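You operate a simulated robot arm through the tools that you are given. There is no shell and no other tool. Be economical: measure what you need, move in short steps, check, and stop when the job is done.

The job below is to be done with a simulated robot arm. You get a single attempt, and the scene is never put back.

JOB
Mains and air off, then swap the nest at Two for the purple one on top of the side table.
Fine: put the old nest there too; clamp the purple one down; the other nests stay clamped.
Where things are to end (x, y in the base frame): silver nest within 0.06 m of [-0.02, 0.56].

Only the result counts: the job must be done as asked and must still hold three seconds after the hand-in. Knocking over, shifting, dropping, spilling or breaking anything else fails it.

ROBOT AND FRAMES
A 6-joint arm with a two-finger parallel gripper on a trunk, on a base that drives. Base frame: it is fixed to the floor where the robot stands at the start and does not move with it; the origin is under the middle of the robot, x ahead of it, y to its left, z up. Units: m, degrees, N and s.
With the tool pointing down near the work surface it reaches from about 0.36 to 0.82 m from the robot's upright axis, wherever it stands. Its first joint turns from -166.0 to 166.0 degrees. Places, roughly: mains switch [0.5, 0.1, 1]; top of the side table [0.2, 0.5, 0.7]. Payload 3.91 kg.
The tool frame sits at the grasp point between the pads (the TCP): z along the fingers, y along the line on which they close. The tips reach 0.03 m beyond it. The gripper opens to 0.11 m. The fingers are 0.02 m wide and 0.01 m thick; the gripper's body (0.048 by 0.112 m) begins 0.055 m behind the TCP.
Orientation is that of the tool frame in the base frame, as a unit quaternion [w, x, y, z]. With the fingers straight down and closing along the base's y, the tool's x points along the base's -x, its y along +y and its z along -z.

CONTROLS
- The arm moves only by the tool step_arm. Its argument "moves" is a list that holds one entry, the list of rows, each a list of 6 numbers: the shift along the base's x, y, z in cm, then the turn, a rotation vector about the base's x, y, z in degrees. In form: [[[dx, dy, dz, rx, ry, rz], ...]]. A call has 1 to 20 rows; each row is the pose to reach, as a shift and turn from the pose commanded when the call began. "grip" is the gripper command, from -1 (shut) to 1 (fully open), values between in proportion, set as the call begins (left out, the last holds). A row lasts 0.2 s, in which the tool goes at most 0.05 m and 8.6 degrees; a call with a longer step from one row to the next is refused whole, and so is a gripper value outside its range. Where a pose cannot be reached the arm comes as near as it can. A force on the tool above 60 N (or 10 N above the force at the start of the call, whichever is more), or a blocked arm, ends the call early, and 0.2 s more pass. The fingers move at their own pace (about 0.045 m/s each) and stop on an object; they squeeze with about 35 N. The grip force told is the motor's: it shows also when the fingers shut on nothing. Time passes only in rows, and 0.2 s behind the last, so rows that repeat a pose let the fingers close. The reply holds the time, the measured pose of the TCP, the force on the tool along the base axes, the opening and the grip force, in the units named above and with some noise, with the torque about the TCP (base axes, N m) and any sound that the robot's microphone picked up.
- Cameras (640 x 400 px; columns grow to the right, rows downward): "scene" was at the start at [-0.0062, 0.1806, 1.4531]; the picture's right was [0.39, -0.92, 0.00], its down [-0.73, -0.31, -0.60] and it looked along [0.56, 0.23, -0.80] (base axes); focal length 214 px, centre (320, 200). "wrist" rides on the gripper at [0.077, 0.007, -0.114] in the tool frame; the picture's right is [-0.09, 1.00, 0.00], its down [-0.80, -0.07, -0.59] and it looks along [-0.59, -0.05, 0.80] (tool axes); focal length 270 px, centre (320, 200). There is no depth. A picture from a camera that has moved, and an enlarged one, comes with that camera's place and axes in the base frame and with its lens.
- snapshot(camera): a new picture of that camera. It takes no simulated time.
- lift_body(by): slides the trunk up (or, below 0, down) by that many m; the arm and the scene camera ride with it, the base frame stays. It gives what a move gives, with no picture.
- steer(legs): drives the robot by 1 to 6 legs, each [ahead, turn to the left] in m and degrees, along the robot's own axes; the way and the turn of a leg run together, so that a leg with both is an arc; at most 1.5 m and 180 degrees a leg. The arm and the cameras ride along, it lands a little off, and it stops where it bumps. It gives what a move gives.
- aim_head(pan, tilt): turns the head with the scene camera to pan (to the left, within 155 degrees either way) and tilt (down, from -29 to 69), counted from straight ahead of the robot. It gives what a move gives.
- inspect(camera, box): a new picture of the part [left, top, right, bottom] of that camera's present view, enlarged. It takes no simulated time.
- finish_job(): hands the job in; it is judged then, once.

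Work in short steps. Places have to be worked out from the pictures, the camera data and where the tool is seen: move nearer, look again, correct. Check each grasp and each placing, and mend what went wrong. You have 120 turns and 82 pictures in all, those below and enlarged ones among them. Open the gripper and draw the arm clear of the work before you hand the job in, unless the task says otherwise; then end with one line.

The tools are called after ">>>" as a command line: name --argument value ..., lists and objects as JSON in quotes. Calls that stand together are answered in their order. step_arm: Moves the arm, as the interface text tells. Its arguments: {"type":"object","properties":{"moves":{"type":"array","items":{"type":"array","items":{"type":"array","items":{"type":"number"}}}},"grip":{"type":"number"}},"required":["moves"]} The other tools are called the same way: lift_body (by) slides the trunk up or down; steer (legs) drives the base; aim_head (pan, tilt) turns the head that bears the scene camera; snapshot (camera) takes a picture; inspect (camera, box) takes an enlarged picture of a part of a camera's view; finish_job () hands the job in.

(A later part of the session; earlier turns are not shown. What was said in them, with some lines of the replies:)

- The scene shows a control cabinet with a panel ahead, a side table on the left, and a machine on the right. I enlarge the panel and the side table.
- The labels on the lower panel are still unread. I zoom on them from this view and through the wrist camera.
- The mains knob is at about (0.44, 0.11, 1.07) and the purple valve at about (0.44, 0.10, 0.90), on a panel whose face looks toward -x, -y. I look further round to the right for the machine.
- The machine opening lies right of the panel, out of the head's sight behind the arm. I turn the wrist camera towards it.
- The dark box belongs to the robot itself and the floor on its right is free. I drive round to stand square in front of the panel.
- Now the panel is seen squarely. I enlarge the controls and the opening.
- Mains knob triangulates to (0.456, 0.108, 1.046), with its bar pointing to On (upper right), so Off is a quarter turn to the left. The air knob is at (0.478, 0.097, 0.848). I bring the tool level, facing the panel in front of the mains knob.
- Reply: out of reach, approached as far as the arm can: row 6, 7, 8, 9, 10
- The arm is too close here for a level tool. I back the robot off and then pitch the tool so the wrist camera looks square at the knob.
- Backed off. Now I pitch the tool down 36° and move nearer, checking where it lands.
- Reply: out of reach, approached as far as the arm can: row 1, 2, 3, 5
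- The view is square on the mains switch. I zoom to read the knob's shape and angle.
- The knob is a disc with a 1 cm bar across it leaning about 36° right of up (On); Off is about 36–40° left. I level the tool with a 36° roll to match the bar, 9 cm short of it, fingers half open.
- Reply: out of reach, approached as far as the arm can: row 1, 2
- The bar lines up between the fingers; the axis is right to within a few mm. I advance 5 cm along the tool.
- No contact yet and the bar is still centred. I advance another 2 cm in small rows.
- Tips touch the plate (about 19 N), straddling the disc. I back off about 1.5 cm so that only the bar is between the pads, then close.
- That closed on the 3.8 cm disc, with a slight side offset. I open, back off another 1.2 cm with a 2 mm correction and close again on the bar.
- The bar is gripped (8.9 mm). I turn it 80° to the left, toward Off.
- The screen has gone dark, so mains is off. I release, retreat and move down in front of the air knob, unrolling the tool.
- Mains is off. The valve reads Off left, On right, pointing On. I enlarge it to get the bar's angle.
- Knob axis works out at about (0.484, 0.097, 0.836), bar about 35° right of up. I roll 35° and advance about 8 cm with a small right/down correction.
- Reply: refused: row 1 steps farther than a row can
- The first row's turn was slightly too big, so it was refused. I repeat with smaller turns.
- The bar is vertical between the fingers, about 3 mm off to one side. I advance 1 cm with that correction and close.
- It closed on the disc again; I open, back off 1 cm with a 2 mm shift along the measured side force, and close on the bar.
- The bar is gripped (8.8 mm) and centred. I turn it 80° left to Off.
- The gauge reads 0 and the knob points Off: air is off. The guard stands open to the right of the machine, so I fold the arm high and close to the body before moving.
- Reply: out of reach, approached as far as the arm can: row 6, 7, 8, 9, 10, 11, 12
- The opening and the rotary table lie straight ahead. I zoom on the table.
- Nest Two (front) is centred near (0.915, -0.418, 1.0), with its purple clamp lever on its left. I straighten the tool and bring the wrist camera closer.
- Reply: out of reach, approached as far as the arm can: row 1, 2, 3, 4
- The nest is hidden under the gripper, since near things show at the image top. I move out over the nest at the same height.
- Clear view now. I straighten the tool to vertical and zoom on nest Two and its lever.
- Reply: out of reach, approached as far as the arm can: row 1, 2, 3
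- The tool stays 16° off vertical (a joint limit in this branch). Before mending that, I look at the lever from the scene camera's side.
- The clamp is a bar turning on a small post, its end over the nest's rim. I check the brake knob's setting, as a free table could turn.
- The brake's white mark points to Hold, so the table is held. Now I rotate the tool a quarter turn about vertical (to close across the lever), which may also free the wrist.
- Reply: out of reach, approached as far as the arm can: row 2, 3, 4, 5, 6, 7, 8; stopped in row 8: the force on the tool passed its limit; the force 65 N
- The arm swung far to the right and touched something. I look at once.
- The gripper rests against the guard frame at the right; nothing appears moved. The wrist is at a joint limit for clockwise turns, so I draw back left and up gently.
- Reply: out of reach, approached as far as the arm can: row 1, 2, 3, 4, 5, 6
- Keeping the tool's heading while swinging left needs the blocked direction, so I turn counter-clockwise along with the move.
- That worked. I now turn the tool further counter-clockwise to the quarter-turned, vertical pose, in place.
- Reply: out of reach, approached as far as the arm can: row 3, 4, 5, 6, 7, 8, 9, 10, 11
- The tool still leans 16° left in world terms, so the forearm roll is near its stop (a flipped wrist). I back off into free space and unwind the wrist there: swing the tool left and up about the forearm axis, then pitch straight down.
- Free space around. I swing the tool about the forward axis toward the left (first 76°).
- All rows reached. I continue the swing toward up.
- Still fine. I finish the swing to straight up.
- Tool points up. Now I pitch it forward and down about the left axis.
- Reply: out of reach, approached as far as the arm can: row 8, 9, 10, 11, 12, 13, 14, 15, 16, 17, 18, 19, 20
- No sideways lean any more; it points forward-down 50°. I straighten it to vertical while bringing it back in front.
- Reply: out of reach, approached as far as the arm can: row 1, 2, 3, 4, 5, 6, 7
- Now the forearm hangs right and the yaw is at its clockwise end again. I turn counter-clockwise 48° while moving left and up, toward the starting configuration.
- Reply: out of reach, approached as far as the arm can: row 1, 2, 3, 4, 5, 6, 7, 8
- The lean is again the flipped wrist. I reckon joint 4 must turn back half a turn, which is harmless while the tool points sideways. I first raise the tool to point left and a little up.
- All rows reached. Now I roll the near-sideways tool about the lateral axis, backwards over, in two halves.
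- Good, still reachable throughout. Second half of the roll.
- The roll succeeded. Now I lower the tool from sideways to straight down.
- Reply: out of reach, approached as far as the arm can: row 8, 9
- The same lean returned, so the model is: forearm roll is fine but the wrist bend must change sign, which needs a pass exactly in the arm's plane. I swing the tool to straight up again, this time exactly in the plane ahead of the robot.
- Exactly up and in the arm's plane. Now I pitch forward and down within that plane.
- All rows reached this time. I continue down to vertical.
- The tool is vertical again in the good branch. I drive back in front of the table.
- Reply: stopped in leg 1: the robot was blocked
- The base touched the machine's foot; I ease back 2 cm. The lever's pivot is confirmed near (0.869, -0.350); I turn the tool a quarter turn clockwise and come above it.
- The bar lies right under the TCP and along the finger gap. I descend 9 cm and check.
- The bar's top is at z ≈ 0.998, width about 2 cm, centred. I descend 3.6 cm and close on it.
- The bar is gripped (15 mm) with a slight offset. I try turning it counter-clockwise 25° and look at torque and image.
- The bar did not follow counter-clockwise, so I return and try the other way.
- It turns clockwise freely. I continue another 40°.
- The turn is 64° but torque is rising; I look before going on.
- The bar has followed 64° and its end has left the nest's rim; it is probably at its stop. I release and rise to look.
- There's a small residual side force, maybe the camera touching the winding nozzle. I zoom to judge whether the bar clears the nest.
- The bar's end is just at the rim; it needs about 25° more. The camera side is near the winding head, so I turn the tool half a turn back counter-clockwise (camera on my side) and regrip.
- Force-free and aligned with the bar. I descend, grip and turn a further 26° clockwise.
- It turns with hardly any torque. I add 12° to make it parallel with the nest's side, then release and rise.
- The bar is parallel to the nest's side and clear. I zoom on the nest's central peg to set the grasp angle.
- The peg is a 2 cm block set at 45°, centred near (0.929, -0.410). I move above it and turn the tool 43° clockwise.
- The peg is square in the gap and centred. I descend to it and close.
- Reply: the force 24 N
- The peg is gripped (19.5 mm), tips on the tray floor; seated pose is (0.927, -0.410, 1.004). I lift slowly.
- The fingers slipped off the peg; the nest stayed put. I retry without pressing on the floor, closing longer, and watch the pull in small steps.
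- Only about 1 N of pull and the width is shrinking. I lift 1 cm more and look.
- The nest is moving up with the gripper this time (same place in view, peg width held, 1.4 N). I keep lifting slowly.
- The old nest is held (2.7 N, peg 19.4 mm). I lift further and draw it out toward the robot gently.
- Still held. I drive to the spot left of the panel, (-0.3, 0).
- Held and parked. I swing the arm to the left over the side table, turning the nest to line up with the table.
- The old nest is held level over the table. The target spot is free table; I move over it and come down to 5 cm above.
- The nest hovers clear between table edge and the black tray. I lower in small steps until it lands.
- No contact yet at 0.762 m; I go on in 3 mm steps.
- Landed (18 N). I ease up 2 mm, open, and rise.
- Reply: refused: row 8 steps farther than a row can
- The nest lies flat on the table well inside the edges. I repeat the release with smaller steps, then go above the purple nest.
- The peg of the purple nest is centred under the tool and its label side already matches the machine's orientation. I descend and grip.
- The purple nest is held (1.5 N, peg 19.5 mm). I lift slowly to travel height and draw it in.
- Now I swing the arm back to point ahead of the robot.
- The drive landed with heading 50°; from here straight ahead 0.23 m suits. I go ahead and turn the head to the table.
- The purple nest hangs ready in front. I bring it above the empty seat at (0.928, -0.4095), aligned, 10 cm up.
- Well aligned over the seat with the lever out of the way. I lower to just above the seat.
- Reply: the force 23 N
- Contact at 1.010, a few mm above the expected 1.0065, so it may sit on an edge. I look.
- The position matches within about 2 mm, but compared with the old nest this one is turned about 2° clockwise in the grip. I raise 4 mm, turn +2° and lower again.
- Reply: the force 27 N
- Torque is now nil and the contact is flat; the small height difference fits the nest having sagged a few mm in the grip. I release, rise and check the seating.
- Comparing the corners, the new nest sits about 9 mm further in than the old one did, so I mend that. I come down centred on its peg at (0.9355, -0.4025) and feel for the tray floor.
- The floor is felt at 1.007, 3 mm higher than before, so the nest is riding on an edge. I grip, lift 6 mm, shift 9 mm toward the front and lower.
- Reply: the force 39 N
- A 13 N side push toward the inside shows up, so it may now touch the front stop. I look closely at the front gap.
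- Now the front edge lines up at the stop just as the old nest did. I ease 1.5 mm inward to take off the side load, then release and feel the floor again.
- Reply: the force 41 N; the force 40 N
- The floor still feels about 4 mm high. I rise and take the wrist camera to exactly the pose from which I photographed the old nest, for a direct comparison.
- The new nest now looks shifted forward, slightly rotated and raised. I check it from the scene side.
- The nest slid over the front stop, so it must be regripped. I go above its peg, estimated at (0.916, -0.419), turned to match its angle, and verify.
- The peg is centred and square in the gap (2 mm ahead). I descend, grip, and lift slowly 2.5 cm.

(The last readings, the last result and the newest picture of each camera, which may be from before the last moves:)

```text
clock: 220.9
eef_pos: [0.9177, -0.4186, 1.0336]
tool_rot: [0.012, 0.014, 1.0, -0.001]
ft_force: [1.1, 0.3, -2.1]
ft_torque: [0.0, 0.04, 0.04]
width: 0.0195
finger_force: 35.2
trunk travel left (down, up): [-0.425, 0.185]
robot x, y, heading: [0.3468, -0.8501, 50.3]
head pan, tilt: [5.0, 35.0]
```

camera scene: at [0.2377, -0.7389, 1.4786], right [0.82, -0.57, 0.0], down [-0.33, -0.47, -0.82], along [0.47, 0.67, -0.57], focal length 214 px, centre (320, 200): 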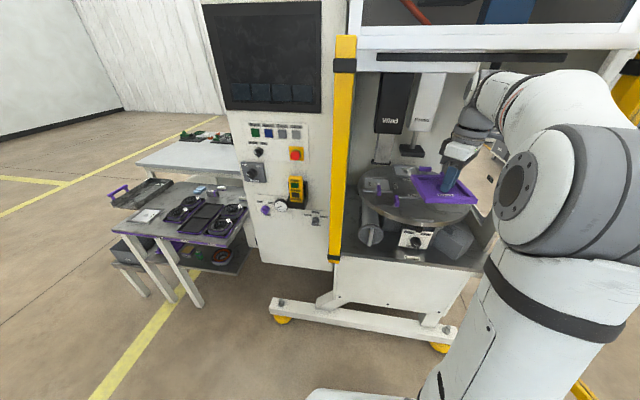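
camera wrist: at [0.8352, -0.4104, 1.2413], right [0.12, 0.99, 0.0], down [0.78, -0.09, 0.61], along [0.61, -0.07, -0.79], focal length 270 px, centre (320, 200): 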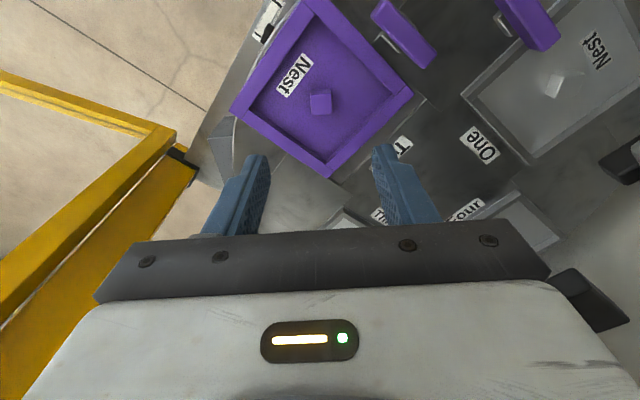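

Gripped and lifted (2 N). I turn it +4.7°, move to 2 mm inside the old nest's place, (0.932, -0.4075), and lower.

>>> step_arm --moves '[[[0.5, 0.4, 0, 0, 0, 2], [1, 0.8, 0, 0, 0, 4.7], [1.43, 1.11, 0, 0, 0, 4.7], [1.43, 1.11, -0.8, 0, 0, 4.7], [1.43, 1.11, -1.6, 0, 0, 4.7], [1.43, 1.11, -2, 0, 0, 4.7]]]'

>>> step_arm --moves '[[[0, 0, -0.2, 0, 0, 0], [0, 0, -0.4, 0, 0, 0], [0, 0, -0.6, 0, 0, 0]]]'

```text
clock: 222.3
eef_pos: [0.9304, -0.4081, 1.0144]
tool_rot: [0.011, -0.027, 1.0, -0.001]
ft_force: [0.0, 1.2, -1.5]
ft_torque: [-0.01, 0.02, 0.03]
width: 0.0193
finger_force: 35.4
trunk travel left (down, up): [-0.425, 0.185]
robot x, y, heading: [0.3494, -0.8514, 50.2]
head pan, tilt: [5.0, 35.0]
```

```text
clock: 223.1
eef_pos: [0.9305, -0.4091, 1.0082]
tool_rot: [0.012, -0.027, 1.0, -0.001]
ft_force: [-1.5, -1.8, 3.4]
ft_torque: [-0.05, -0.35, -0.18]
width: 0.0192
finger_force: 34.7
trunk travel left (down, up): [-0.425, 0.185]
robot x, y, heading: [0.3479, -0.8473, 50.0]
head pan, tilt: [5.0, 35.0]
```

First touch at 1.008. I go down gently by 2 and 4 mm more.

>>> step_arm --moves '[[[0, 0, -0.15, 0, 0, 0], [0, 0, -0.3, 0, 0, 0]]]'

```text
clock: 223.7
eef_pos: [0.9315, -0.4084, 1.0066]
tool_rot: [0.013, -0.026, 1.0, -0.001]
ft_force: [0.5, -1.5, 9.7]
ft_torque: [0.03, -0.98, -0.11]
width: 0.0194
finger_force: 34.9
trunk travel left (down, up): [-0.425, 0.185]
robot x, y, heading: [0.351, -0.8515, 50.4]
head pan, tilt: [5.0, 35.0]
```

The load is on one corner, since the nest was gripped slightly tilted. I press a little more to flatten it.

>>> step_arm --moves '[[[0, 0, -0.2, 0, 0, 0], [0, 0, -0.4, 0, 0, 0]]]'

```text
clock: 224.3
eef_pos: [0.9318, -0.4076, 1.0037]
tool_rot: [0.015, -0.027, 1.0, 0.001]
ft_force: [4.8, 0.9, 27.7]
ft_torque: [0.02, -0.11, -0.15]
width: 0.0194
finger_force: 35.6
trunk travel left (down, up): [-0.425, 0.185]
robot x, y, heading: [0.3497, -0.8511, 50.2]
head pan, tilt: [5.0, 35.0]
```

Now z = 1.0037 with no torque, exactly as the old nest sat: it is seated. I release and rise, then go to the lever.

>>> step_arm --moves '[[[0, 0, 0.35, 0, 0, 0], [0, 0, 0.4, 0, 0, 0], [0, 0, 0.4, 0, 0, 0], [0, 0, 0.4, 0, 0, 0], [0, 0, 2, 0, 0, 0], [0, 0, 5, 0, 0, 0], [0, 0, 9, 0, 0, 0], [0, 0, 12.4, 0, 0, 0]]]' --grip 0.1

>>> step_arm --moves '[[[-1, 1, 0, 0, 0, 7.2], [-2, 2, 0, 0, 0, 14.4], [-3, 3, 0, 0, 0, 21.6], [-4, 4, 0, 0, 0, 28.8], [-5, 5, 0, 0, 0, 36], [-6.1, 6, 0, 0, 0, 43.2], [-6.1, 6, 0, 0, 0, 43.2]]]' --grip -0.09

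>>> inspect --camera "wrist" --box '[140, 10, 340, 170]'

```text
clock: 226.1
eef_pos: [0.9312, -0.4081, 1.1245]
tool_rot: [0.011, -0.027, 1.0, -0.001]
ft_force: [-0.9, 0.2, 0.1]
ft_torque: [0.0, -0.02, -0.05]
width: 0.0607
finger_force: 0.1
trunk travel left (down, up): [-0.425, 0.185]
robot x, y, heading: [0.3496, -0.8489, 50.1]
head pan, tilt: [5.0, 35.0]
```

```text
clock: 227.7
eef_pos: [0.8713, -0.3468, 1.1251]
tool_rot: [0.011, -0.394, 0.919, 0.003]
ft_force: [0.2, 0.5, 0.1]
ft_torque: [0.02, 0.04, 0.01]
width: 0.0498
finger_force: 0.0
trunk travel left (down, up): [-0.425, 0.185]
robot x, y, heading: [0.3498, -0.8493, 50.3]
head pan, tilt: [5.0, 35.0]
```

```text
2.50 times, centred on (240, 90) of wrist
camera zoom: at [0.811, -0.4007, 1.2368], right [-0.66, 0.75, 0.0], down [0.59, 0.52, 0.61], along [0.46, 0.4, -0.79], focal length 676 px, centre (520, 475)
```

zoom: 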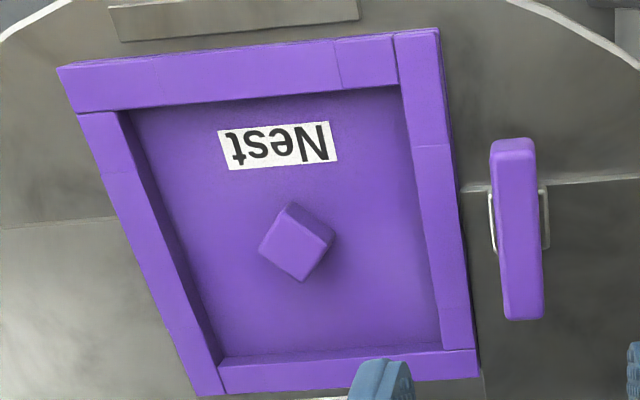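

It now coincides with the old nest's picture: properly seated. I descend on the lever, grip it and start turning it back counter-clockwise.

>>> step_arm --moves '[[[0, -0.1, -4, 0, 0, 0], [0, -0.1, -8, 0, 0, 0], [0, -0.1, -10, 0, 0, 0], [0, -0.1, -10.8, 0, 0, 0]]]'

>>> step_arm --moves '[[[0, 0, 0, 0, 0, 0], [0, 0, 0, 0, 0, 0], [0, 0, 0, 0, 0, 0], [0, 0, 0, 0, 0, 0], [0, 0, 0, 0, 0, 8], [0, 0, 0, 0, 0, 16], [0, 0, 0, 0, 0, 24], [0, 0, 0, 0, 0, 32], [0, 0, 0, 0, 0, 40]]]' --grip -1

```text
clock: 228.7
eef_pos: [0.8694, -0.3499, 1.0155]
tool_rot: [0.011, -0.393, 0.92, 0.003]
ft_force: [-1.0, -0.3, -0.1]
ft_torque: [0.0, -0.02, 0.0]
width: 0.0501
finger_force: 0.0
trunk travel left (down, up): [-0.425, 0.185]
robot x, y, heading: [0.348, -0.8514, 50.3]
head pan, tilt: [5.0, 35.0]
```

```text
clock: 230.7
eef_pos: [0.8701, -0.3492, 1.0163]
tool_rot: [0.008, -0.685, 0.729, 0.007]
ft_force: [-4.8, -5.4, -7.9]
ft_torque: [0.35, 0.16, 0.01]
width: 0.0146
finger_force: 45.2
trunk travel left (down, up): [-0.425, 0.185]
robot x, y, heading: [0.3515, -0.8523, 50.6]
head pan, tilt: [5.0, 35.0]
```

It turns freely; I go on toward the clamped position (another 48°).

>>> step_arm --moves '[[[0, 0, 0, 0, 0, 8], [0, 0, 0, 0, 0, 16], [0, 0, 0, 0, 0, 24], [0, 0, 0, 0, 0, 32], [0, 0, 0, 0, 0, 40], [0, 0, 0, 0, 0, 46]]]'

```text
clock: 232.1
eef_pos: [0.8704, -0.3487, 1.0171]
tool_rot: [-0.005, 0.915, -0.404, -0.011]
ft_force: [-4.2, -6.0, -10.6]
ft_torque: [-1.26, -0.77, 0.05]
width: 0.015
finger_force: 44.4
trunk travel left (down, up): [-0.425, 0.185]
robot x, y, heading: [0.3483, -0.8501, 50.1]
head pan, tilt: [5.0, 35.0]
```

At 132°; the original was about 138°. I turn the last few degrees to its stop.

>>> step_arm --moves '[[[0, 0, 0, 0, 0, 4], [0, 0, 0, 0, 0, 7], [0, 0, 0, 0, 0, 9]]]'

```text
clock: 232.9
eef_pos: [0.871, -0.349, 1.0171]
tool_rot: [-0.005, 0.944, -0.331, -0.011]
ft_force: [-6.1, -2.6, -8.9]
ft_torque: [0.36, 0.52, -1.19]
width: 0.0165
finger_force: 45.2
trunk travel left (down, up): [-0.425, 0.185]
robot x, y, heading: [0.3479, -0.8491, 50.3]
head pan, tilt: [5.0, 35.0]
```

Torque of 1.2 N m shows the stop is reached. I back off 2°, release, rise and look.

>>> step_arm --moves '[[[0, 0, 0, 0, 0, -2.5], [0, 0, 0, 0, 0, -2.5], [0, 0, 0, 0, 0, -2.5], [0, 0, 0, 0, 0, -2.5], [0, 0, 3, 0, 0, -2.5], [0, 0, 7, 0, 0, -2.5], [0, 0, 11, 0, 0, -2.5], [0, 0, 15, 0, 0, -2.5]]]' --grip -0.09

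>>> step_arm --moves '[[[-2, -2.2, 1, 0, 0, -8], [-4, -4.4, 2, 0, 0, -16], [-6, -6.6, 3, 0, 0, -24], [-8, -8.8, 4, 0, 0, -32], [-8, -10, 4, 0, 0, -40], [-8, -11, 4, 0, 0, -48], [-8, -12, 4, 0, 0, -56], [-8, -13, 4, 0, 0, -64], [-8, -13, 4, 0, 0, -72]]]'

>>> inspect --camera "scene" --box '[340, 160, 480, 250]'

```text
clock: 234.7
eef_pos: [0.8712, -0.3488, 1.1657]
tool_rot: [-0.006, 0.936, -0.352, -0.011]
ft_force: [0.6, 0.1, -0.2]
ft_torque: [0.0, 0.03, -0.02]
width: 0.0501
finger_force: 0.1
trunk travel left (down, up): [-0.425, 0.185]
robot x, y, heading: [0.3508, -0.8474, 50.0]
head pan, tilt: [5.0, 35.0]
```

```text
clock: 236.7
eef_pos: [0.7915, -0.4789, 1.2065]
tool_rot: [0.011, -0.549, 0.836, 0.006]
ft_force: [0.0, 0.7, -0.4]
ft_torque: [0.0, 0.02, 0.03]
width: 0.0501
finger_force: 0.1
trunk travel left (down, up): [-0.425, 0.185]
robot x, y, heading: [0.3459, -0.8483, 50.5]
head pan, tilt: [5.0, 35.0]
```

```text
4.44 times, centred on (410, 205) of scene
camera zoom: at [0.2377, -0.739, 1.4786], right [0.82, -0.57, 0.0], down [-0.33, -0.47, -0.82], along [0.47, 0.67, -0.57], focal length 953 px, centre (-80, 178)
```

zoom: 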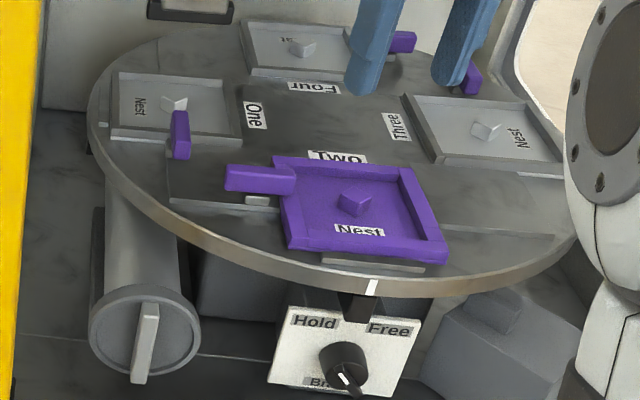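

The purple nest is seated at Two with its lever over the rim, and the other levers and the brake are untouched. I open the gripper and back the robot clear.

>>> step_arm --moves '[[[0, 0, 1, 0, 0, 0], [0, 0, 2, 0, 0, 0], [0, 0, 2, 0, 0, 0], [0, 0, 2, 0, 0, 0]]]' --grip 1

>>> steer --legs '[[-0.3, 0]]'

>>> snapshot --camera "scene"

```text
clock: 237.7
eef_pos: [0.7905, -0.4797, 1.2259]
tool_rot: [0.011, -0.551, 0.835, 0.007]
ft_force: [0.2, -0.5, 0.4]
ft_torque: [0.02, 0.0, 0.0]
width: 0.1098
finger_force: 0.1
trunk travel left (down, up): [-0.425, 0.185]
robot x, y, heading: [0.3508, -0.851, 50.3]
head pan, tilt: [5.0, 35.0]
```

```text
clock: 239.7
eef_pos: [0.6001, -0.71, 1.2284]
tool_rot: [0.01, -0.549, 0.836, 0.006]
ft_force: [-0.3, -0.9, 0.8]
ft_torque: [-0.02, -0.02, -0.01]
width: 0.1098
finger_force: 0.0
trunk travel left (down, up): [-0.425, 0.185]
robot x, y, heading: [0.1592, -1.0778, 50.2]
head pan, tilt: [5.0, 35.0]
```

```text
0 pictures are left
camera scene: at [0.0468, -0.9684, 1.4786], right [0.82, -0.57, 0.0], down [-0.33, -0.47, -0.82], along [0.47, 0.67, -0.57], focal length 214 px, centre (320, 200)
```

scene: 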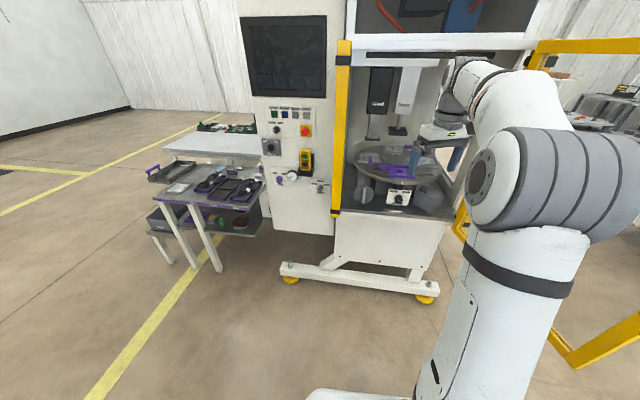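

The screen is dark, the silver nest is on the side table, the purple nest is clamped at Two, and the arm is clear. I hand in.

>>> finish_job

```text
The job is handed in.
```

Mains and air are off, the purple nest is seated and clamped at Two, and the silver nest is on the side table at about (-0.02, 0.56); the other nests stayed clamped. During the job the gripper bumped the open guard frame once and the base touched the machine's foot once. Nothing looked moved in the pictures.
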